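You operate a simulated robot arm through the tools that you are given. There is no shell and no other tool. Be economical: measure what you need, move in short steps, check, and stop when the job is done.

Carry out the task below with a simulated robot arm. There is one attempt and no reset: what you move stays moved.

JOB
Pack both label rolls in the small box, then fold its flaps down.
Fine: the beige and the white roll lie flat, side by side.
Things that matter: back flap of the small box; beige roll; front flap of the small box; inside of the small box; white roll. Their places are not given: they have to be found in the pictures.

It is judged by the outcome, as a careful person would: the job done as asked, and still so three seconds after it is handed in. It fails if anything else is knocked over, pushed out of place, dropped, spilled or broken. Flat cloth is picked up by pressing the open fingertips on it (5 to 10 N) and closing them slowly along it; thin cloth reads only 2 to 8 mm in the jaws.

ROBOT AND FRAMES
A 6-joint arm with a two-finger parallel gripper, fixed in place. Base frame: the origin is at the foot of the arm, x ahead of it, y to its left, z up. Units: cm, rad, N and s.
With the tool pointing down near the work surface it reaches from about 14 to 84 cm from the base axis. Its first joint turns from -2.897 to 2.897 rad. Payload 3.91 kg.
The TCP is the grasp point between the finger pads, 3 cm short of the fingertips. In the tool frame z runs along the fingers and y along their closing line. The gripper opens to 11 cm. The fingers are 2 cm wide and 1 cm thick; the gripper's body (4.8 by 11.2 cm) begins 5.5 cm behind the TCP.
Orientation is that of the tool frame in the base frame, as a unit quaternion [w, x, y, z]. With the fingers straight down and closing along the base's y, the tool's x points along the base's -x, its y along +y and its z along -z.

CONTROLS
- The arm moves only by the tool apply_moves. Its argument "motion" is a list of rows, each a list of 3 entries, a list of its own where there are three numbers: the turn, a rotation vector about the base's x, y, z in units of 180 degrees (1.0 is 180 degrees), then the shift along the base's x, y, z in units of 100 mm (1.0 is 100 mm), then the opening, from 0 (shut) to 1 (fully open). In form: [[[rx, ry, rz], [x, y, z], hand], ...]. A call has 1 to 10 rows; each row is the pose to reach, as a shift and turn from the pose commanded when the call began. A call with a number of a shift or a turn outside -1 to 1 is refused whole. A row lasts 0.2 s, in which the tool goes at most 5 cm and 0.15 rad; a call with a longer step from one row to the next is refused whole, and so is a gripper value outside its range. Where a pose cannot be reached the arm comes as near as it can. A force on the tool above 90 N (or 10 N above the force at the start of the call, whichever is more), or a blocked arm, ends the call early, and 0.2 s more pass. Each finger travels about 10.8 cm/s and halts on what it meets, pressing with about 43 N; the grip force reading is that of the motor and also rises with nothing between the fingers. The clock runs only during rows and for 0.2 s after the last one: add rows that repeat a pose to give the fingers time. It gives the time, the measured TCP pose, the force on the tool (base axes), the opening and the grip force at its end, in the units of the frame above (readings bear some noise), with the torque about the TCP (base axes, N m) and any sound that the robot's microphone picked up.
- Cameras (640 x 400 px; columns grow to the right, rows downward): "scene" is fixed at [5.14, -65.05, 150.97]; the picture's right is [0.58, -0.82, 0.00], its down [-0.64, -0.45, -0.62] and it looks along [0.51, 0.36, -0.78] (base axes); focal length 356 px, centre (320, 200). "wrist" rides on the gripper at [7.7, 0.7, -11.5] in the tool frame; the picture's right is [-0.09, 1.00, 0.00], its down [-0.80, -0.07, -0.59] and it looks along [-0.59, -0.05, 0.80] (tool axes); focal length 270 px, centre (320, 200).
- grab_frame(camera): a new picture of that camera. No time passes.
- slide_trunk(by): slides the trunk up (or, below 0, down) by that many cm; the arm rides with it, the base frame stays. It gives what a move gives, with no picture.
- probe_pixels(camera, pixels): for up to 12 pixels [column, row] of the newest picture of that camera ("zoom" is the newest enlarged one), the place [x, y, z] in the base frame of the surface seen there, good to about 0.2 cm. No time passes.
- inspect(camera, box): a new picture of the part [left, top, right, bottom] of that camera's present view, enlarged. No time passes.
- finish_job(): hands the job in; it is judged then, once.

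Keep the steps short. Do not move on a guess: measure, check each grasp and each placing, and mend mistakes. In all there are 80 turns and 38 pictures (those below and enlarged ones count). Leave the gripper open and the arm clear of the work at the hand-in unless told otherwise, and finish with a single line.

The tools are called as name(argument=value, ...) on one line, values as JSON. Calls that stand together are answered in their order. apply_moves: Moves the arm, as the interface text tells. Its arguments: {"type":"object","properties":{"motion":{"type":"array","items":{"type":"array"}}},"required":["motion"]} The other tools are called the same way: slide_trunk (by) slides the trunk up or down; grab_frame (camera) takes a picture; probe_pixels (camera, pixels) gives the place of the surface under pixels of a picture; inspect (camera, box) takes an enlarged picture of a part of a camera's view; finish_job () hands the job in.

At the start:

```text
time: 0.0
tool_pos: [19.79, -39.06, 119.88]
orientation: [0.0, 0.0, 1.0, -0.001]
wrist_force: [-0.6, -0.1, 0.4]
torque: [0.02, 0.01, 0.01]
finger_gap: 11.01
grasp_force: 0.2
trunk travel left (down, up): [-45.0, 9.0]
```

scene: 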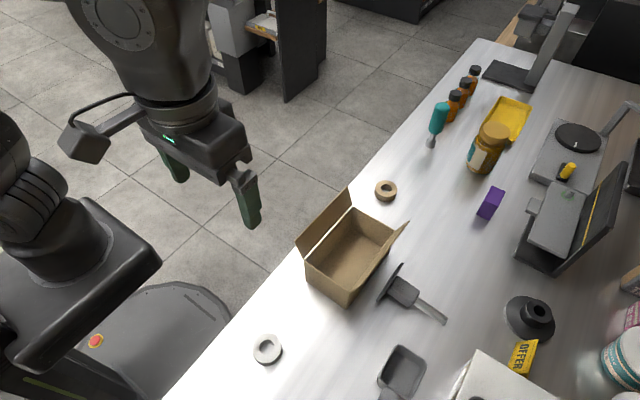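
wrist: 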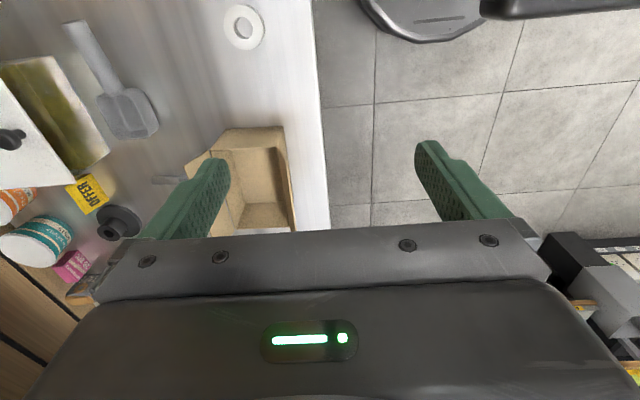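

I see an open box near (345,255), a beige roll at (386,190) and a white roll at (267,349). I'll enlarge that region to measure it.

inspect(camera="scene", box=[230, 160, 470, 310])

probe_pixels(camera="scene", pixels=[[386, 188], [376, 190], [397, 190], [386, 181], [386, 197], [267, 347], [255, 347], [282, 349], [268, 335], [268, 362], [300, 340], [400, 270]])

```text
2.67 times, centred on (350, 235) of scene
```

zoom: 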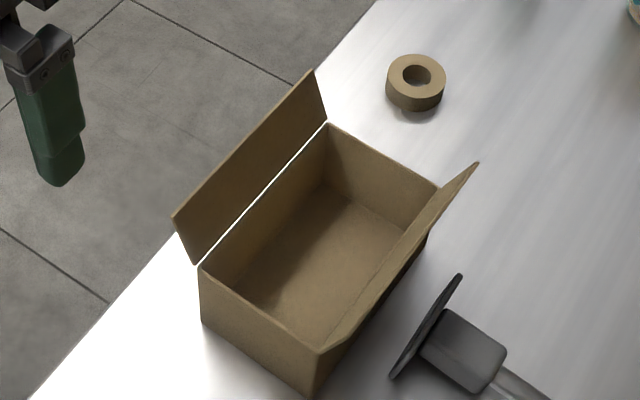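

```text
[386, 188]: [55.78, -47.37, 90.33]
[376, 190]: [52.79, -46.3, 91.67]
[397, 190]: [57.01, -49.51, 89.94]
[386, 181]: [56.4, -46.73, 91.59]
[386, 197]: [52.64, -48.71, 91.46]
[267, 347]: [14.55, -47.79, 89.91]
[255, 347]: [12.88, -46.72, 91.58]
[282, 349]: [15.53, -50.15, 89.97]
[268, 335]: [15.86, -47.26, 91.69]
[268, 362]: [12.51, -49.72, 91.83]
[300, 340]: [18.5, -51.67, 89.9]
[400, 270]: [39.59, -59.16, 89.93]
```

Table is at z≈89.9. Now measuring box walls, floor, flaps and the beige roll in the zoom.

probe_pixels(camera="zoom", pixels=[[328, 125], [436, 190], [320, 352], [202, 266], [320, 225], [322, 188], [175, 217], [312, 72], [475, 164], [245, 300], [390, 72], [440, 80]])

inspect(camera="scene", box=[227, 320, 307, 370])

```text
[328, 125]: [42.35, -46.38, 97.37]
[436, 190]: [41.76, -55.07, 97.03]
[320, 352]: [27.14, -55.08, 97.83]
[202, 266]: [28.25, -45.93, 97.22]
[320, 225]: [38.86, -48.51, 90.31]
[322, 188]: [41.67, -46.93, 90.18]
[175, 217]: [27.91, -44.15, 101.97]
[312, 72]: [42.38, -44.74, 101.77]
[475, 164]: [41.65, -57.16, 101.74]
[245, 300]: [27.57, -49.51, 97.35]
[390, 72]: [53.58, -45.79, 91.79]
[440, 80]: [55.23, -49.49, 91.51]
```

```text
8.00 times, centred on (267, 345) of scene
```

zoom: 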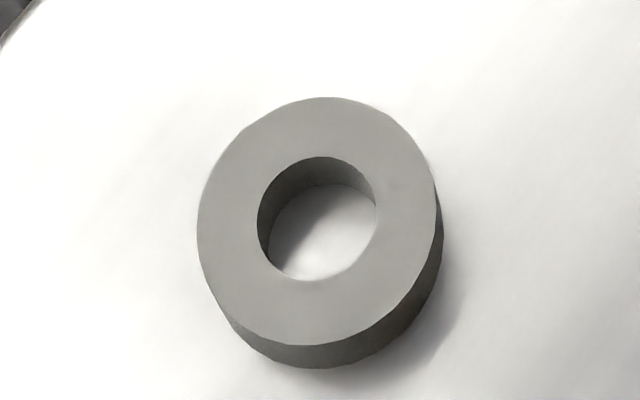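

probe_pixels(camera="zoom", pixels=[[202, 210], [430, 210], [320, 101], [310, 340], [235, 150], [400, 290], [400, 145], [235, 290]])

inspect(camera="scene", box=[346, 164, 426, 214])

```text
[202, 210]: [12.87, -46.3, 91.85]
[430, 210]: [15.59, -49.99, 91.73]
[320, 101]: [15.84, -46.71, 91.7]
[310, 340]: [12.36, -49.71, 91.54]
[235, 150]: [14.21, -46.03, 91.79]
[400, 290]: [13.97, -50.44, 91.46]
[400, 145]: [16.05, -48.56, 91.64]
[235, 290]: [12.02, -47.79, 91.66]
```

```text
8.00 times, centred on (386, 189) of scene
```

zoom: 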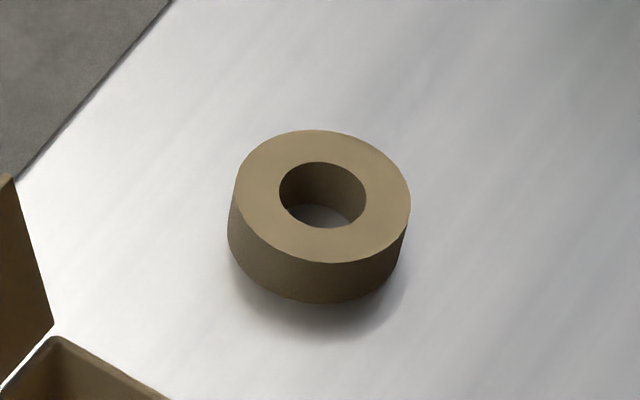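

probe_pixels(camera="zoom", pixels=[[239, 190], [406, 210], [320, 134], [330, 258], [265, 150], [390, 245], [390, 165], [260, 235]])

```text
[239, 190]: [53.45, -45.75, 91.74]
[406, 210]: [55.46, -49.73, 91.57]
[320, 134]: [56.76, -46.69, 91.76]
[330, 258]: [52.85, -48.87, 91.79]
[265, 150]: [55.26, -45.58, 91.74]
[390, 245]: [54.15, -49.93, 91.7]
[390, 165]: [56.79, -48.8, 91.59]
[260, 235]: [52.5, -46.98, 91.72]
```

White roll centre ≈(14.1,-48.2), beige ≈(54.65,-47.8), both Ø4.5 and 1.8 tall. Box interior is x 27.6–42, y −55…−46.3, floor 90.2, rim 97.3. The fingers must close along x to fit between the raised flaps. I'll turn −90° about z while moving high above the white roll.

apply_moves(motion=[[[0, 0, -0.045], [-0.06, -0.09, 0], 1], [[0, 0, -0.09], [-0.12, -0.18, 0], 1], [[0, 0, -0.135], [-0.18, -0.27, 0], 1], [[0, 0, -0.18], [-0.24, -0.36, 0], 1], [[0, 0, -0.225], [-0.3, -0.45, 0], 1], [[0, 0, -0.27], [-0.36, -0.54, 0], 1], [[0, 0, -0.315], [-0.42, -0.63, 0], 1], [[0, 0, -0.36], [-0.48, -0.72, 0], 1], [[0, 0, -0.405], [-0.54, -0.81, 0], 1], [[0, 0, -0.45], [-0.57, -0.91, 0], 1]])

```text
time: 2.2
tool_pos: [13.99, -48.3, 120.02]
orientation: [-0.001, 0.65, 0.76, 0.0]
wrist_force: [0.0, 0.5, -0.4]
torque: [0.0, 0.0, 0.03]
finger_gap: 11.02
grasp_force: 0.0
trunk travel left (down, up): [-45.0, 9.0]
```

Orientation is heading the right way. I'll finish the turn, then lower the trunk by 20 cm.

apply_moves(motion=[[[0, 0, -0.025], [0, 0, 0], 1], [[0, 0, -0.05], [0.01, 0.01, 0], 1], [[0, 0, -0.05], [0.01, 0.01, 0], 0.8]])

slide_trunk(by=-20)

grab_frame(camera="wrist")

grab_frame(camera="scene")

```text
time: 3.0
tool_pos: [14.04, -48.21, 120.03]
orientation: [0.0, 0.707, 0.707, 0.0]
wrist_force: [-0.3, 0.3, 0.5]
torque: [0.01, 0.01, -0.03]
finger_gap: 8.79
grasp_force: 0.0
trunk travel left (down, up): [-45.0, 9.0]
```

```text
time: 5.2
tool_pos: [14.11, -48.16, 99.87]
orientation: [0.0, 0.707, 0.707, 0.0]
wrist_force: [0.6, -0.4, 0.3]
torque: [-0.01, -0.03, 0.02]
finger_gap: 8.78
grasp_force: 0.1
trunk travel left (down, up): [-25.0, 29.0]
```

```text
32 pictures are left
```

wrist: 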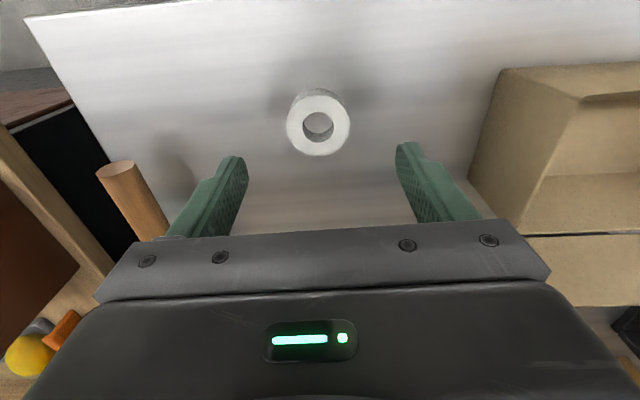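

```text
31 pictures are left
```

scene: 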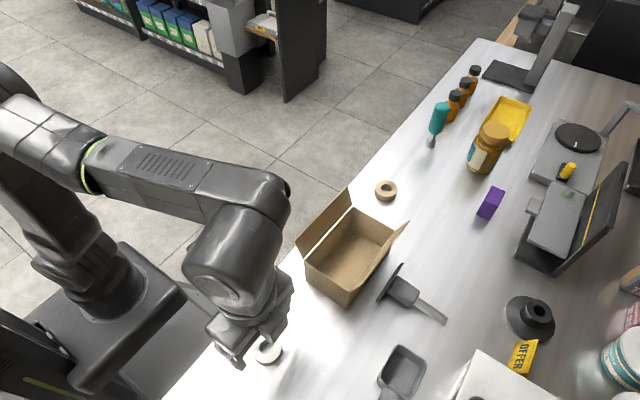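

In the wrist view a wooden post shows at (115,170), left of the fingers, and the box is at the right. I'll check both clearances.

probe_pixels(camera="wrist", pixels=[[115, 167], [140, 205], [155, 230], [500, 70], [480, 190], [291, 120], [350, 120], [320, 95], [318, 153]])

```text
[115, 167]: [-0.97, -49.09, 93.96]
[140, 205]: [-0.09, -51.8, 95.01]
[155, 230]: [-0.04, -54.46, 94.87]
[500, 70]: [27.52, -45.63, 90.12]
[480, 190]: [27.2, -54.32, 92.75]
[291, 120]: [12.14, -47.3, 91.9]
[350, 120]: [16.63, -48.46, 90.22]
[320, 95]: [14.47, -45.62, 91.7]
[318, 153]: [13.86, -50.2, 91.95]
```

The post (x≈0) and box (x≥27) are both clear of the gripper. I'll descend 6.5 cm with the gap at 8.8 so the tips end just above the table.

apply_moves(motion=[[[0, 0, 0], [0, 0, -0.2], 0.8], [[0, 0, 0], [0, 0, -0.4], 0.8], [[0, 0, 0], [0, 0, -0.55], 0.8], [[0, 0, 0], [0, 0, -0.65], 0.8], [[0, 0, 0], [0, 0, -0.65], 0.8]])

```text
time: 6.4
tool_pos: [14.26, -48.2, 93.29]
orientation: [-0.001, 0.708, 0.707, 0.001]
wrist_force: [-0.2, 0.1, -0.2]
torque: [-0.01, 0.0, 0.0]
finger_gap: 8.81
grasp_force: 0.1
trunk travel left (down, up): [-25.0, 29.0]
```

apply_moves(motion=[[[0, 0, 0], [0, 0, -0.01], 0.7], [[0, 0, 0], [0, 0, -0.01], 0.6], [[0, 0, 0], [0, 0, -0.01], 0.5], [[0, 0, 0], [0, 0, -0.01], 0.42], [[0, 0, 0], [0, 0, -0.01], 0.35], [[0, 0, 0], [0, 0, -0.01], 0.35]])

```text
time: 7.8
tool_pos: [14.24, -48.06, 93.24]
orientation: [0.0, 0.707, 0.707, 0.0]
wrist_force: [0.5, 0.2, 1.0]
torque: [-0.05, 0.0, 0.01]
finger_gap: 4.6
grasp_force: 43.0
trunk travel left (down, up): [-25.0, 29.0]
```

Holding the white roll (gap 4.6, 43 N). Lifting 10 cm.

apply_moves(motion=[[[0, 0, 0], [0, 0, 0.15], 0.35], [[0, 0, 0], [0, 0, 0.4], 0.35], [[0, 0, 0], [0, 0, 0.7], 0.35], [[0, 0, 0], [0, -0.1, 0.98], 0.35], [[0, 0, 0], [0.2, -0.25, 0.98], 0.35], [[0, 0, 0], [0.5, -0.25, 0.98], 0.35], [[0, 0, 0], [0.8, -0.25, 0.98], 0.35], [[0, 0, 0], [0.98, -0.25, 0.98], 0.35], [[0, 0, 0], [0.98, -0.25, 0.98], 0.35]])

grab_frame(camera="wrist")

```text
time: 9.8
tool_pos: [24.07, -50.69, 102.89]
orientation: [0.0, 0.707, 0.707, 0.0]
wrist_force: [0.5, 0.2, -0.5]
torque: [-0.04, 0.01, -0.03]
finger_gap: 4.61
grasp_force: 43.4
trunk travel left (down, up): [-25.0, 29.0]
```

```text
30 pictures are left
```

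wrist: 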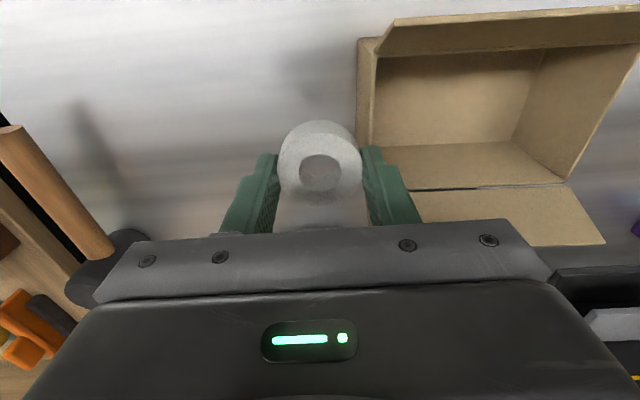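

The roll is held well. I'll measure the inside of the box from this view.

probe_pixels(camera="wrist", pixels=[[379, 125], [512, 135], [365, 100], [600, 110], [450, 30], [420, 130], [450, 100], [480, 187], [590, 225], [420, 46], [600, 20]])

```text
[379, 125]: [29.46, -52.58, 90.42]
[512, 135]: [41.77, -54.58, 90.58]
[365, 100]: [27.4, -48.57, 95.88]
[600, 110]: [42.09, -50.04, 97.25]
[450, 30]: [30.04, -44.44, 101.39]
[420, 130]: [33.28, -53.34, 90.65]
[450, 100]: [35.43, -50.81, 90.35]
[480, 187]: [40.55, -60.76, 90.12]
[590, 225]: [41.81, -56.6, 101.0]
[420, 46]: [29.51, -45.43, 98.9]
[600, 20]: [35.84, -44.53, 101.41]
```

Box interior confirmed (x 27.7–42, y −55…−46.3, floor ≈90.3). Moving to x=31.8 and lowering most of the way, watching for contact of the wrist camera with the flap.

apply_moves(motion=[[[0, 0, 0], [0.25, 0, 0], 0.35], [[0, 0, 0], [0.55, 0, 0], 0.35], [[0, 0, 0], [0.77, 0, 0], 0.35], [[0, 0, 0], [0.77, 0, 0], 0.35], [[0, 0, 0], [0.77, 0, -0.2], 0.35], [[0, 0, 0], [0.77, 0, -0.4], 0.35], [[0, 0, 0], [0.77, 0, -0.5], 0.35], [[0, 0, 0], [0.77, 0, -0.5], 0.35]])

grab_frame(camera="wrist")

inspect(camera="scene", box=[230, 160, 470, 310])

```text
time: 11.6
tool_pos: [31.61, -50.71, 98.14]
orientation: [0.0, 0.707, 0.707, 0.0]
wrist_force: [-0.3, -0.1, -0.3]
torque: [-0.02, 0.01, -0.01]
finger_gap: 4.62
grasp_force: 42.9
trunk travel left (down, up): [-25.0, 29.0]
```

```text
29 pictures are left
```

wrist: 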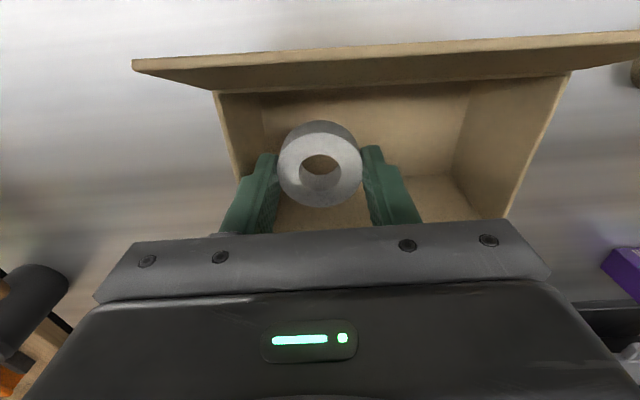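

```text
2.67 times, centred on (350, 235) of scene
```

zoom: 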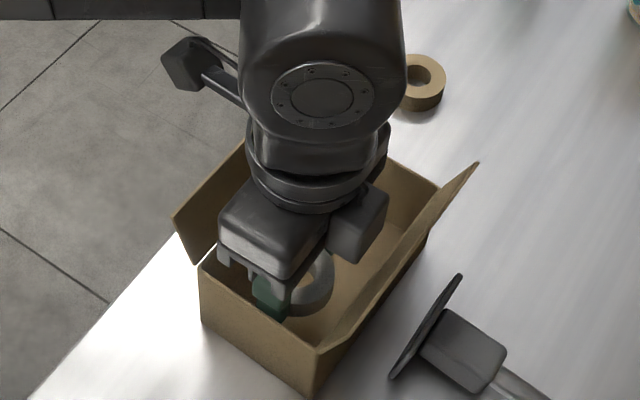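

Clear so far. Lowering 4.4 cm more gently to the floor.

apply_moves(motion=[[[0, 0, 0], [0.02, 0, -0.15], 0.35], [[0, 0, 0], [0.02, 0, -0.28], 0.35], [[0, 0, 0], [0.02, 0, -0.36], 0.35], [[0, 0, 0], [0.02, 0, -0.41], 0.35], [[0, 0, 0], [0.02, 0, -0.44], 0.35], [[0, 0, 0], [0.02, 0, -0.44], 0.35]])

```text
time: 13.0
tool_pos: [31.85, -50.58, 93.68]
orientation: [0.0, 0.707, 0.707, -0.001]
wrist_force: [2.4, -1.2, 4.2]
torque: [0.0, -0.1, 0.0]
finger_gap: 4.64
grasp_force: 43.1
trunk travel left (down, up): [-25.0, 29.0]
```

Light contact (4 N): the roll is on the floor. Opening slightly to 5.4 cm and lifting straight out.

apply_moves(motion=[[[0, 0, 0], [0, 0, 0], 0.44], [[0, 0, 0], [0, 0, 0], 0.49], [[0, 0, 0], [0, 0, 0], 0.49], [[0, 0, 0], [0, 0, 0.2], 0.49], [[0, 0, 0], [0, 0, 0.5], 0.49], [[0, 0, 0], [0, 0, 0.8], 0.49], [[0, 0, 0], [0, 0, 0.98], 0.49], [[0, 0, 0], [0, 0, 0.98], 0.49]])

grab_frame(camera="wrist")

```text
time: 14.8
tool_pos: [31.58, -50.71, 103.38]
orientation: [0.0, 0.707, 0.707, 0.0]
wrist_force: [-1.3, 0.5, 0.4]
torque: [-0.02, -0.03, -0.01]
finger_gap: 5.39
grasp_force: 0.1
trunk travel left (down, up): [-25.0, 29.0]
```

```text
27 pictures are left
```

wrist: 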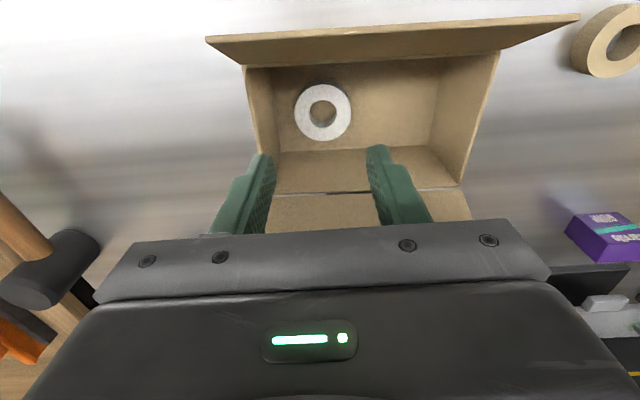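

The white roll lies flat in the box. Moving on towards the beige roll, keeping height.

apply_moves(motion=[[[0, 0, 0], [0.25, 0.0, 0], 0.49], [[0, 0, 0], [0.5, 0, 0], 0.49], [[0, 0, 0], [0.75, 0, 0], 0.49], [[0, 0, 0], [1.0, 0, 0], 0.49]])

apply_moves(motion=[[[0, 0, 0], [0.25, 0.1, 0], 0.6], [[0, 0, 0], [0.5, 0.2, 0], 0.7], [[0, 0, 0], [0.75, 0.28, 0], 0.8], [[0, 0, 0], [1.0, 0.28, 0], 0.8]])

apply_moves(motion=[[[0, 0, 0], [0.2, 0, 0], 0.8], [[0, 0, 0], [0.29, 0, 0], 0.8], [[0, 0, 0], [0.29, 0, 0], 0.8]])

grab_frame(camera="wrist")

grab_frame(camera="scene")

```text
time: 15.8
tool_pos: [42.07, -50.8, 103.47]
orientation: [0.0, 0.707, 0.707, 0.0]
wrist_force: [0.8, 1.5, 0.6]
torque: [0.01, -0.03, 0.0]
finger_gap: 5.38
grasp_force: 0.0
trunk travel left (down, up): [-25.0, 29.0]
```

```text
time: 16.8
tool_pos: [51.94, -47.7, 103.57]
orientation: [0.0, 0.707, 0.707, 0.001]
wrist_force: [-0.1, 0.5, -0.6]
torque: [0.01, 0.02, 0.01]
finger_gap: 8.79
grasp_force: 0.0
trunk travel left (down, up): [-25.0, 29.0]
```

```text
time: 17.6
tool_pos: [53.67, -47.3, 102.89]
orientation: [0.001, 0.707, 0.707, 0.0]
wrist_force: [0.5, 1.2, -0.5]
torque: [-0.02, 0.01, 0.02]
finger_gap: 8.79
grasp_force: 0.1
out of reach, approached as far as the arm can: row 1, 2, 3
trunk travel left (down, up): [-25.0, 29.0]
```

```text
26 pictures are left
```

wrist: 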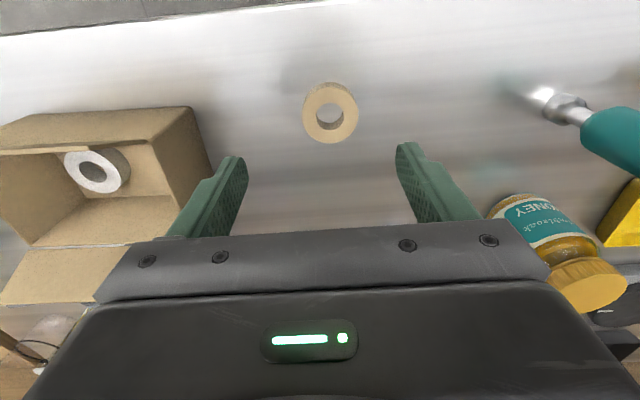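

```text
25 pictures are left
```

scene: 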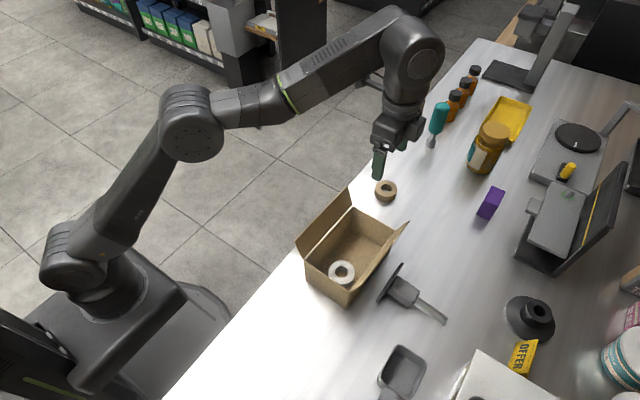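

The arm is at its reach limit at this height. I'll raise the trunk 12 cm, so the arm reaches lower relative to its shoulder, then move down.

slide_trunk(by=12)

apply_moves(motion=[[[0, 0, 0], [0, 0, -0.2], 0.8], [[0, 0, 0], [0, 0, -0.5], 0.8], [[0, 0, 0], [0, 0, -0.8], 0.8], [[0, 0, 0], [0, 0, -0.8], 0.8]])

```text
time: 19.1
tool_pos: [53.72, -47.27, 114.88]
orientation: [0.002, 0.707, 0.707, 0.0]
wrist_force: [-0.5, 0.0, -0.2]
torque: [-0.02, 0.03, -0.01]
finger_gap: 8.82
grasp_force: 0.1
trunk travel left (down, up): [-37.0, 17.0]
```

```text
time: 20.1
tool_pos: [53.68, -47.14, 106.95]
orientation: [0.002, 0.707, 0.707, 0.0]
wrist_force: [-0.1, -0.4, 0.5]
torque: [0.01, 0.0, 0.01]
finger_gap: 8.82
grasp_force: 0.0
trunk travel left (down, up): [-37.0, 17.0]
```

apply_moves(motion=[[[0, 0, 0], [0.05, -0.03, -0.2], 0.8], [[0, 0, 0], [0.09, -0.06, -0.5], 0.8], [[0, 0, 0], [0.09, -0.06, -0.8], 0.8], [[0, 0, 0], [0.09, -0.06, -0.8], 0.8]])

grab_frame(camera="wrist")

```text
time: 21.1
tool_pos: [54.48, -47.84, 98.62]
orientation: [0.001, 0.707, 0.708, -0.001]
wrist_force: [-0.4, -0.1, 0.1]
torque: [0.01, 0.02, 0.0]
finger_gap: 8.81
grasp_force: 0.1
trunk travel left (down, up): [-37.0, 17.0]
```

```text
24 pictures are left
```

wrist: 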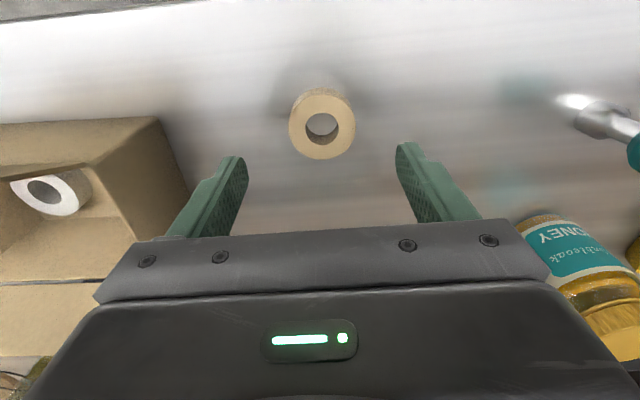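

probe_pixels(camera="wrist", pixels=[[530, 235], [560, 100], [290, 120], [354, 120], [322, 90], [322, 157]])

```text
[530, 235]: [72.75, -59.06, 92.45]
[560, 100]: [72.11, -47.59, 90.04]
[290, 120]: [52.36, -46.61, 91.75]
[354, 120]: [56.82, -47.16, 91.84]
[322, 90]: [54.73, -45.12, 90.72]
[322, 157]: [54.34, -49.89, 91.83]
```

Everything is clear and the roll is centred between the fingers. Descending to the table.

apply_moves(motion=[[[0, 0, 0], [0.01, 0, -0.2], 0.8], [[0, 0, 0], [0.01, 0, -0.4], 0.8], [[0, 0, 0], [0.01, 0, -0.5], 0.8], [[0, 0, 0], [0.01, 0, -0.53], 0.8], [[0, 0, 0], [0.01, 0, -0.53], 0.8]])

apply_moves(motion=[[[0, 0, 0], [0, 0, 0], 0.7], [[0, 0, 0], [0, 0, 0], 0.6], [[0, 0, 0], [0, 0, 0], 0.5], [[0, 0, 0], [0, 0, 0], 0.42], [[0, 0, 0], [0, 0, 0], 0.35], [[0, 0, 0], [0, 0, 0], 0.35]])

```text
time: 22.3
tool_pos: [54.85, -47.83, 93.47]
orientation: [0.001, 0.707, 0.707, 0.0]
wrist_force: [0.3, -0.2, -0.5]
torque: [0.02, 0.0, 0.03]
finger_gap: 8.79
grasp_force: 0.1
trunk travel left (down, up): [-37.0, 17.0]
```

```text
time: 23.7
tool_pos: [54.78, -47.72, 93.49]
orientation: [0.002, 0.707, 0.707, 0.0]
wrist_force: [0.0, -0.2, 0.6]
torque: [0.03, 0.01, 0.0]
finger_gap: 4.6
grasp_force: 43.1
trunk travel left (down, up): [-37.0, 17.0]
```

Grasped (4.6 cm). Lifting and carrying back over the box.

apply_moves(motion=[[[0, 0, 0], [0, 0, 0.15], 0.35], [[0, 0, 0], [0, 0, 0.4], 0.35], [[0, 0, 0], [0, 0, 0.7], 0.35], [[0, 0, 0], [-0.1, -0.1, 0.95], 0.35], [[0, 0, 0], [-0.35, -0.2, 0.95], 0.35], [[0, 0, 0], [-0.65, -0.29, 0.95], 0.35], [[0, 0, 0], [-0.9, -0.29, 0.95], 0.35], [[0, 0, 0], [-0.9, -0.29, 0.95], 0.35]])

grab_frame(camera="wrist")

```text
time: 25.5
tool_pos: [45.67, -50.86, 102.93]
orientation: [0.001, 0.707, 0.707, -0.001]
wrist_force: [-0.2, 0.1, -0.3]
torque: [0.03, -0.02, 0.0]
finger_gap: 4.61
grasp_force: 43.1
trunk travel left (down, up): [-37.0, 17.0]
```

```text
23 pictures are left
```

wrist: 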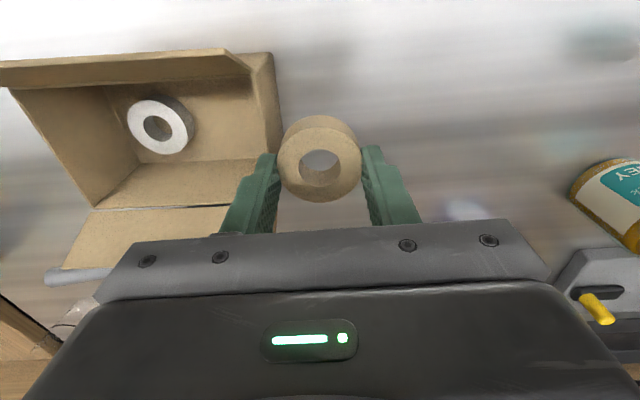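

probe_pixels(camera="wrist", pixels=[[129, 120], [185, 130], [157, 102], [157, 152], [194, 128], [270, 60], [278, 110]])

```text
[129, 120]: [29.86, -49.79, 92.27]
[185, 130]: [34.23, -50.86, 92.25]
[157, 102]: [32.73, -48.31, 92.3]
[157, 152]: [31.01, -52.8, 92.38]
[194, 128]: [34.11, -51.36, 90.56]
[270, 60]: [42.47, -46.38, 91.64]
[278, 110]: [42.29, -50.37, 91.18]
```

White roll spans x≈29.8–34.3, so I'll set the beige at x≈38.2. Moving over and lowering halfway.

apply_moves(motion=[[[0, 0, 0], [-0.25, 0, 0], 0.35], [[0, 0, 0], [-0.55, 0.01, 0], 0.35], [[0, 0, 0], [-0.745, 0.01, 0], 0.35], [[0, 0, 0], [-0.745, 0.01, 0], 0.35], [[0, 0, 0], [-0.745, 0.01, -0.2], 0.35], [[0, 0, 0], [-0.745, 0.01, -0.4], 0.35], [[0, 0, 0], [-0.745, 0.01, -0.5], 0.35], [[0, 0, 0], [-0.745, 0.01, -0.5], 0.35]])

grab_frame(camera="wrist")

```text
time: 27.3
tool_pos: [38.34, -50.89, 98.0]
orientation: [0.001, 0.707, 0.707, -0.001]
wrist_force: [0.0, -0.3, -1.4]
torque: [0.02, -0.02, 0.02]
finger_gap: 4.62
grasp_force: 43.0
trunk travel left (down, up): [-37.0, 17.0]
```

```text
22 pictures are left
```

wrist: 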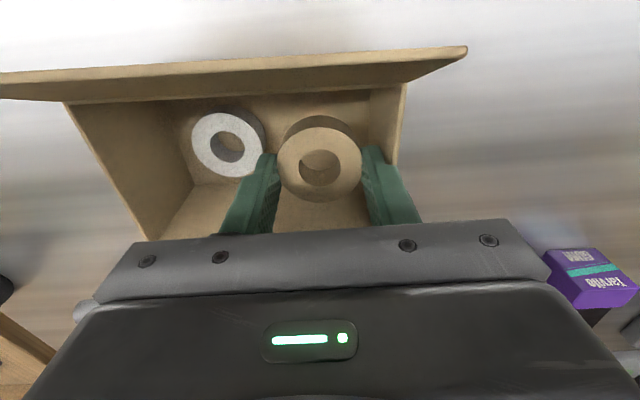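

apply_moves(motion=[[[0, 0, 0], [-0.01, 0, -0.12], 0.35], [[0, 0, 0], [-0.01, 0, -0.24], 0.35], [[0, 0, 0], [-0.01, 0, -0.32], 0.35], [[0, 0, 0], [-0.01, 0, -0.37], 0.35], [[0, 0, 0], [-0.01, 0, -0.4], 0.35], [[0, 0, 0], [-0.01, 0, -0.4], 0.35]])

```text
time: 28.7
tool_pos: [38.16, -50.71, 94.17]
orientation: [0.001, 0.707, 0.707, 0.0]
wrist_force: [0.4, -0.2, 0.0]
torque: [0.01, -0.01, 0.03]
finger_gap: 4.6
grasp_force: 43.0
trunk travel left (down, up): [-37.0, 17.0]
```

No contact yet; easing down another 4 mm.

apply_moves(motion=[[[0, 0, 0], [0, 0, -0.02], 0.35], [[0, 0, 0], [0, 0, -0.035], 0.35], [[0, 0, 0], [0, 0, -0.035], 0.35]])

```text
time: 29.5
tool_pos: [38.16, -50.64, 93.91]
orientation: [0.002, 0.707, 0.707, 0.0]
wrist_force: [1.0, -0.6, 1.7]
torque: [-0.03, -0.03, 0.01]
finger_gap: 4.6
grasp_force: 43.0
trunk travel left (down, up): [-37.0, 17.0]
```

Light contact. Opening to 5.2 cm and lifting out.

apply_moves(motion=[[[0, 0, 0], [0, 0, 0], 0.44], [[0, 0, 0], [0, 0, 0], 0.475], [[0, 0, 0], [0, 0, 0], 0.475], [[0, 0, 0], [0, 0, 0.2], 0.475], [[0, 0, 0], [0, 0, 0.5], 0.475], [[0, 0, 0], [0, 0, 0.8], 0.475], [[0, 0, 0], [0, 0, 0.98], 0.475], [[0, 0, 0], [0, 0, 0.98], 0.475]])

grab_frame(camera="wrist")

```text
time: 31.3
tool_pos: [37.86, -50.66, 103.61]
orientation: [0.0, 0.707, 0.707, 0.0]
wrist_force: [-0.4, 0.2, -0.7]
torque: [-0.02, -0.05, -0.01]
finger_gap: 5.21
grasp_force: 0.1
trunk travel left (down, up): [-37.0, 17.0]
```

```text
21 pictures are left
```

wrist: 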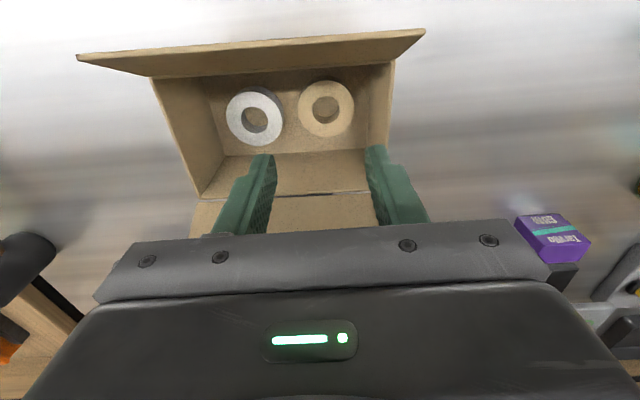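

Both rolls lie flat side by side. Next, the flaps: I'll go up over the +y flap and outside it, with the fingers spread about 6 cm so they push evenly.

apply_moves(motion=[[[0, 0, 0], [-0.1, 0, 0.2], 0.55], [[0, 0, 0], [-0.3, 0, 0.42], 0.55], [[0, 0, 0], [-0.3, 0.2, 0.42], 0.55], [[0, 0, 0], [-0.3, 0.5, 0.42], 0.55], [[0, 0, 0], [-0.3, 0.8, 0.42], 0.55], [[0, 0, 0], [-0.3, 1.0, 0.42], 0.55], [[0, 0, 0], [-0.3, 1.0, 0.2], 0.55], [[0, 0, 0], [-0.3, 1.0, -0.11], 0.55], [[0, 0, 0], [-0.3, 1.0, -0.11], 0.55]])

grab_frame(camera="scene")

```text
time: 33.3
tool_pos: [35.11, -40.56, 102.39]
orientation: [0.001, 0.707, 0.707, 0.0]
wrist_force: [-0.2, 0.3, 0.1]
torque: [-0.01, 0.0, 0.01]
finger_gap: 6.04
grasp_force: 0.0
trunk travel left (down, up): [-37.0, 17.0]
```

```text
20 pictures are left
```

scene: 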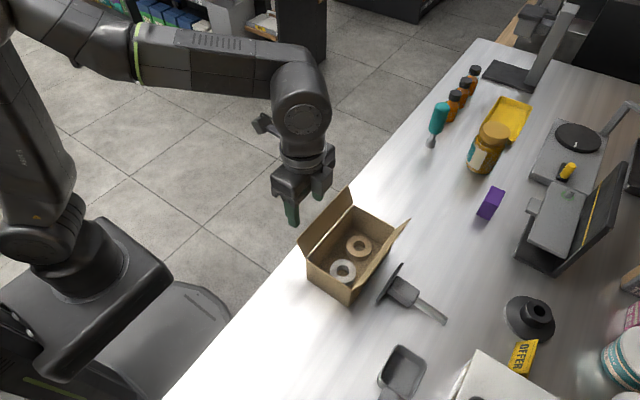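

Fingers are outside the flap. Pushing it gently toward −y in small steps.

apply_moves(motion=[[[0, 0, 0], [0, -0.15, 0], 0.55], [[0, 0, 0], [0, -0.3, 0], 0.55], [[0, 0, 0], [0, -0.4, 0], 0.55], [[0, 0, 0], [0, -0.5, 0], 0.55], [[0, 0, 0], [0, -0.6, 0.02], 0.55], [[0, 0, 0], [0, -0.7, 0.02], 0.55], [[0, 0, 0], [0, -0.7, 0.02], 0.55]])

inspect(camera="scene", box=[230, 160, 470, 310])

```text
time: 34.9
tool_pos: [35.22, -47.82, 102.71]
orientation: [0.001, 0.707, 0.707, 0.0]
wrist_force: [0.9, -0.4, -0.5]
torque: [-0.01, 0.0, 0.0]
finger_gap: 6.03
grasp_force: 0.1
trunk travel left (down, up): [-37.0, 17.0]
```

```text
2.67 times, centred on (350, 235) of scene
```

zoom: 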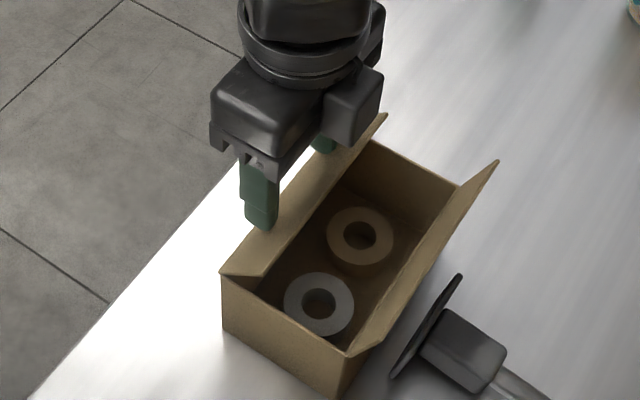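

The flap has folded inward but the box slid a little toward −y. Measuring where it is now and where the black tool stands.

probe_pixels(camera="zoom", pixels=[[224, 280], [345, 352], [458, 188], [375, 142], [222, 271], [255, 275], [385, 115], [497, 162], [462, 276], [395, 375], [450, 320]])

```text
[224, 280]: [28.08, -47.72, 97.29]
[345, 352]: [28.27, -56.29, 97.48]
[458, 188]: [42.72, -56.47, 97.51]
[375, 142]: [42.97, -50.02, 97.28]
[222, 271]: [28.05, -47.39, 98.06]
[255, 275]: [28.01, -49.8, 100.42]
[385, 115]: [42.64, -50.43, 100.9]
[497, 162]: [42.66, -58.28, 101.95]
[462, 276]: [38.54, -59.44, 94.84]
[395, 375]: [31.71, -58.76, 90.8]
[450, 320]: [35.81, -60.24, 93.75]
```

Box is now at y −56.4…−47.4, still 2.4 cm from the black tool. The flap leans inward about 50°, so I'll hop above it and press straight down, which pushes the box less.

apply_moves(motion=[[[0, 0, 0], [0, 0, 0.1], 0.55], [[0, 0, 0], [0, -0.03, 0.2], 0.55], [[0, 0, 0], [0, -0.13, 0.2], 0.55], [[0, 0, 0], [0, -0.13, 0.1], 0.55], [[0, 0, 0], [0, -0.13, 0.0], 0.55], [[0, 0, 0], [0, -0.13, -0.08], 0.55], [[0, 0, 0], [0, -0.13, -0.13], 0.55], [[0, 0, 0], [0, -0.13, -0.17], 0.55], [[0, 0, 0], [0, -0.13, -0.17], 0.55]])

inspect(camera="scene", box=[230, 160, 470, 310])

```text
time: 36.9
tool_pos: [35.22, -48.95, 100.94]
orientation: [0.001, 0.708, 0.707, 0.001]
wrist_force: [-0.8, 0.3, 0.6]
torque: [0.02, 0.0, 0.03]
finger_gap: 6.0
grasp_force: 0.0
trunk travel left (down, up): [-37.0, 17.0]
```

```text
2.67 times, centred on (350, 235) of scene
```

zoom: 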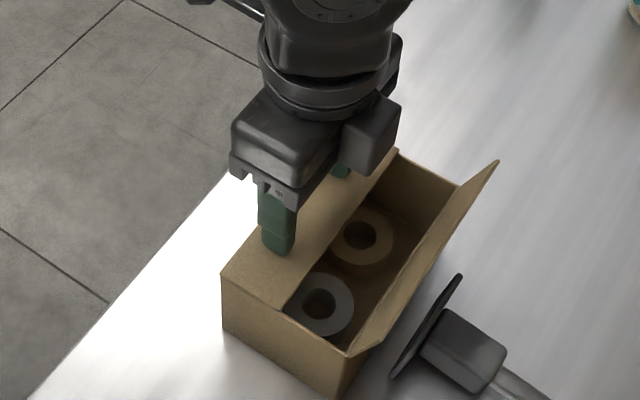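

Flap 1 is nearly flat and the box didn't move. Checking its free edge.

probe_pixels(camera="zoom", pixels=[[280, 300], [396, 152], [330, 235], [230, 272], [348, 352]])

```text
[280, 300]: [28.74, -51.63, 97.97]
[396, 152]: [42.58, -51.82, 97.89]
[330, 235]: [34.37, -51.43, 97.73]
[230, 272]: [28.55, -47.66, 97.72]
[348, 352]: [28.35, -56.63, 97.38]
```

Flap 1 lies within a few mm of the rim. Lifting off and moving over to outside the −y flap.

apply_moves(motion=[[[0, 0, 0], [0, 0, 0.2], 0.55], [[0, 0, 0], [0, 0, 0.5], 0.55], [[0, 0, 0], [0, -0.1, 0.7], 0.55], [[0, 0, 0], [0, -0.4, 0.75], 0.55], [[0, 0, 0], [0, -0.7, 0.75], 0.55], [[0, 0, 0], [0, -1.0, 0.75], 0.55], [[0, 0, 0], [0, -1.0, 0.75], 0.55]])

apply_moves(motion=[[[0, 0, 0], [0, -0.25, 0], 0.55], [[0, 0, 0], [0, -0.4, 0], 0.55], [[0, 0, 0], [0, -0.4, 0], 0.55]])

grab_frame(camera="scene")

grab_frame(camera="wrist")

```text
time: 38.5
tool_pos: [35.26, -59.27, 108.32]
orientation: [0.001, 0.707, 0.707, 0.0]
wrist_force: [1.2, -0.3, 0.6]
torque: [0.02, 0.0, 0.0]
finger_gap: 6.04
grasp_force: 0.0
trunk travel left (down, up): [-37.0, 17.0]
```

```text
time: 39.3
tool_pos: [35.2, -62.89, 108.5]
orientation: [0.001, 0.707, 0.707, 0.001]
wrist_force: [0.2, -0.1, 0.8]
torque: [-0.01, 0.07, 0.02]
finger_gap: 6.05
grasp_force: 0.0
trunk travel left (down, up): [-37.0, 17.0]
```

```text
17 pictures are left
```

scene: 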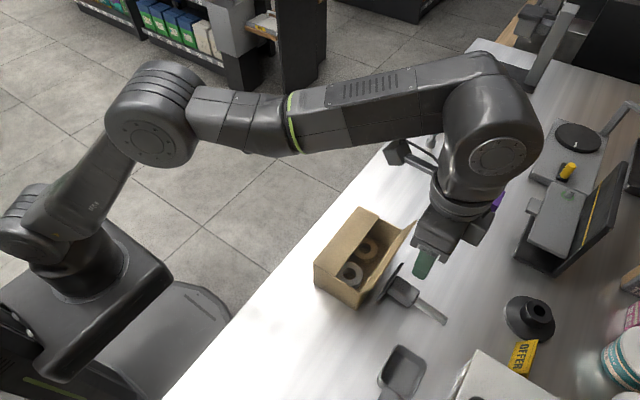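

```text
16 pictures are left
```

wrist: 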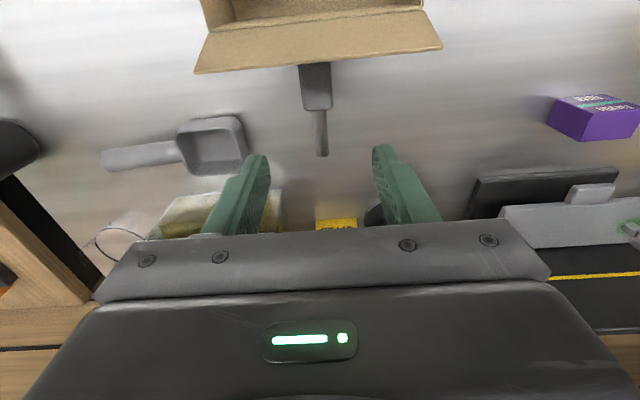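

Flap 1 stays shut. The path outside flap 2 is clear because the black tool is below z 95. Lowering so the tips are at z≈100.8, then pushing toward +y high on the flap.

apply_moves(motion=[[[0, 0, 0], [0, 0, -0.25], 0.55], [[0, 0, 0], [0, 0, -0.47], 0.55], [[0, 0, 0], [0, 0, -0.47], 0.55], [[0, 0, 0], [0, 0.2, -0.47], 0.55], [[0, 0, 0], [0, 0.35, -0.47], 0.55], [[0, 0, 0], [0, 0.45, -0.47], 0.55], [[0, 0, 0], [0, 0.55, -0.47], 0.55], [[0, 0, 0], [0, 0.65, -0.47], 0.55], [[0, 0, 0], [0, 0.75, -0.47], 0.55], [[0, 0, 0], [0, 0.75, -0.47], 0.55]])

inspect(camera="scene", box=[230, 160, 470, 310])

grab_frame(camera="wrist")

```text
time: 41.5
tool_pos: [35.36, -55.48, 103.63]
orientation: [0.002, 0.707, 0.707, 0.0]
wrist_force: [0.1, 0.5, 0.5]
torque: [0.0, 0.01, 0.02]
finger_gap: 6.04
grasp_force: 0.0
trunk travel left (down, up): [-37.0, 17.0]
```

```text
2.67 times, centred on (350, 235) of scene
```

zoom: 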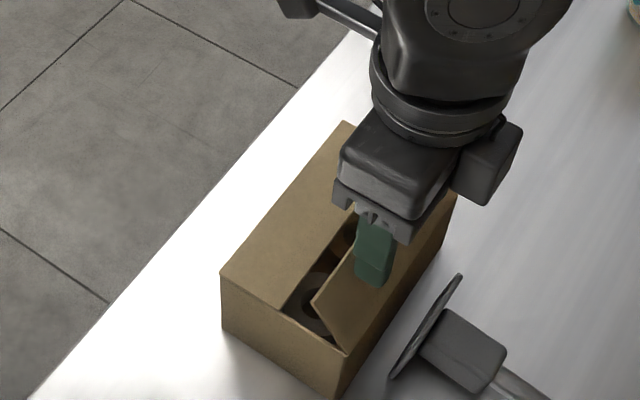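

```text
14 pictures are left
```

wrist: 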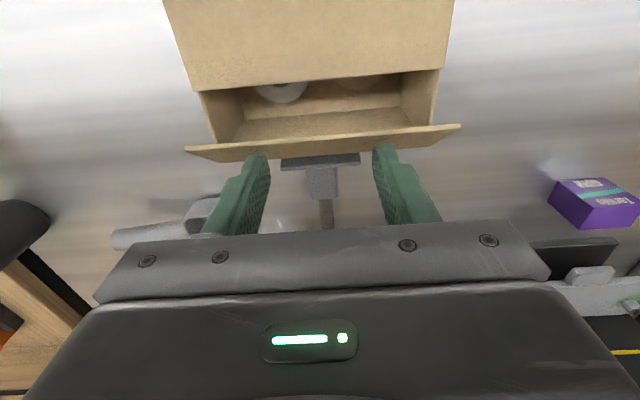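

The flap now leans inward and the box didn't slide. Measuring the flap edge.

probe_pixels(camera="zoom", pixels=[[314, 302], [344, 348], [222, 274], [330, 315], [280, 300]])

```text
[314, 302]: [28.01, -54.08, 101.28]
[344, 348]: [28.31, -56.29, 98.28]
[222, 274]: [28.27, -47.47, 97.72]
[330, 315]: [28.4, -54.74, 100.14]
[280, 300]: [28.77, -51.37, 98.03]
```

Hopping above it (tip at z 101.3, y −54.1) and pressing down.

apply_moves(motion=[[[0, 0, 0], [0, 0, 0.1], 0.55], [[0, 0, 0], [0, 0.03, 0.17], 0.55], [[0, 0, 0], [0, 0.13, 0.17], 0.55], [[0, 0, 0], [0, 0.13, 0.07], 0.55], [[0, 0, 0], [0, 0.13, -0.03], 0.55], [[0, 0, 0], [0, 0.13, -0.12], 0.55], [[0, 0, 0], [0, 0.13, -0.2], 0.55], [[0, 0, 0], [0, 0.13, -0.26], 0.55], [[0, 0, 0], [0, 0.13, -0.26], 0.55]])

inspect(camera="scene", box=[230, 160, 470, 310])

```text
time: 43.5
tool_pos: [35.18, -54.21, 101.23]
orientation: [0.001, 0.707, 0.707, 0.0]
wrist_force: [0.3, 0.5, -0.6]
torque: [0.0, -0.02, -0.01]
finger_gap: 6.05
grasp_force: 0.1
trunk travel left (down, up): [-37.0, 17.0]
```

```text
2.67 times, centred on (350, 235) of scene
```

zoom: 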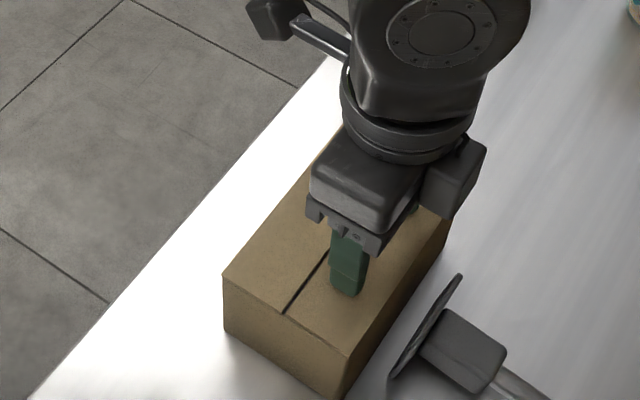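

Both flaps look shut with a thin seam. Pressing 3 mm more, then measuring.

apply_moves(motion=[[[0, 0, 0], [0, 0, -0.02], 0.55], [[0, 0, 0], [0, 0, -0.04], 0.55], [[0, 0, 0], [0, 0, -0.04], 0.55]])

apply_moves(motion=[[[0, 0, 0], [0, 0, 0.2], 0.55], [[0, 0, 0], [0, 0, 0.5], 0.55], [[0, 0, 0], [0, 0, 0.9], 0.55], [[0, 0, 0], [0, 0, 1.0], 0.6], [[0, 0, 0], [-0.2, 0.2, 1.0], 0.8], [[0, 0, 0], [-0.5, 0.5, 1.0], 0.9], [[0, 0, 0], [-0.75, 0.75, 1.0], 1], [[0, 0, 0], [-1.0, 1.0, 1.0], 1], [[0, 0, 0], [-1.0, 1.0, 1.0], 1]])

apply_moves(motion=[[[0, 0, 0], [-0.2, 0.2, 0], 1], [[0, 0, 0], [-0.5, 0.5, 0], 1], [[0, 0, 0], [-0.8, 0.8, 0], 1], [[0, 0, 0], [-0.8, 1.0, 0], 1]])

grab_frame(camera="scene")

inspect(camera="scene", box=[230, 160, 470, 310])

```text
time: 44.3
tool_pos: [35.1, -54.18, 101.0]
orientation: [0.002, 0.707, 0.707, 0.001]
wrist_force: [-0.6, -1.9, 8.4]
torque: [-0.07, 0.22, 0.07]
finger_gap: 6.03
grasp_force: 0.0
trunk travel left (down, up): [-37.0, 17.0]
```

```text
time: 46.3
tool_pos: [25.21, -44.24, 110.94]
orientation: [0.0, 0.707, 0.708, 0.001]
wrist_force: [0.3, 0.3, -1.5]
torque: [-0.04, 0.01, 0.0]
finger_gap: 11.0
grasp_force: 0.1
trunk travel left (down, up): [-37.0, 17.0]
```

```text
time: 47.3
tool_pos: [17.14, -33.94, 110.68]
orientation: [0.001, 0.707, 0.707, 0.0]
wrist_force: [-0.1, 0.1, 0.6]
torque: [0.01, 0.0, 0.03]
finger_gap: 10.99
grasp_force: 0.1
trunk travel left (down, up): [-37.0, 17.0]
```

```text
12 pictures are left
```

scene: 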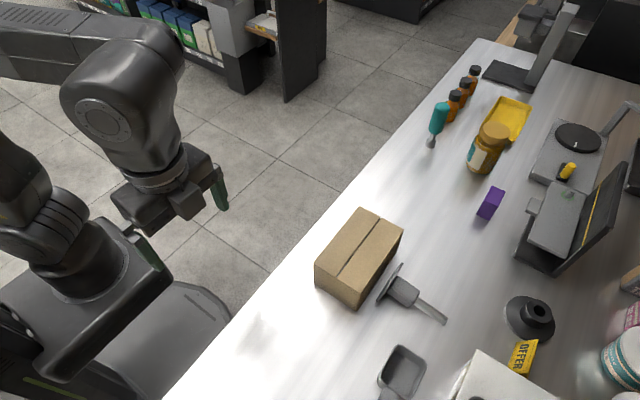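

```text
2.67 times, centred on (350, 235) of scene
```

zoom: 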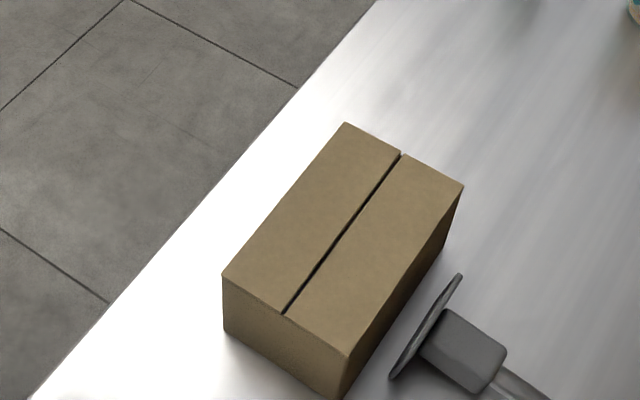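

probe_pixels(camera="zoom", pixels=[[278, 308], [292, 316], [392, 155], [408, 160], [300, 230], [400, 240], [348, 352]])

```text
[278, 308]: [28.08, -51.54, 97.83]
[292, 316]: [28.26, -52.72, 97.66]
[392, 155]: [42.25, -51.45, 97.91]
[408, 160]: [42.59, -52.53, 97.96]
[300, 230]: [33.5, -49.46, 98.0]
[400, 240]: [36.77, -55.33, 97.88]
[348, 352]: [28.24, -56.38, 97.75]
```

Both flaps lie flat at z≈97.8 all along the seam. Nothing else has moved, and the gripper is open and clear. Handing in.

finish_job()

```text
The job is handed in.
```

Both label rolls lie flat side by side in the small box with its two flaps folded down; the box slid about 1.3 cm toward −y during folding, and nothing else was moved.
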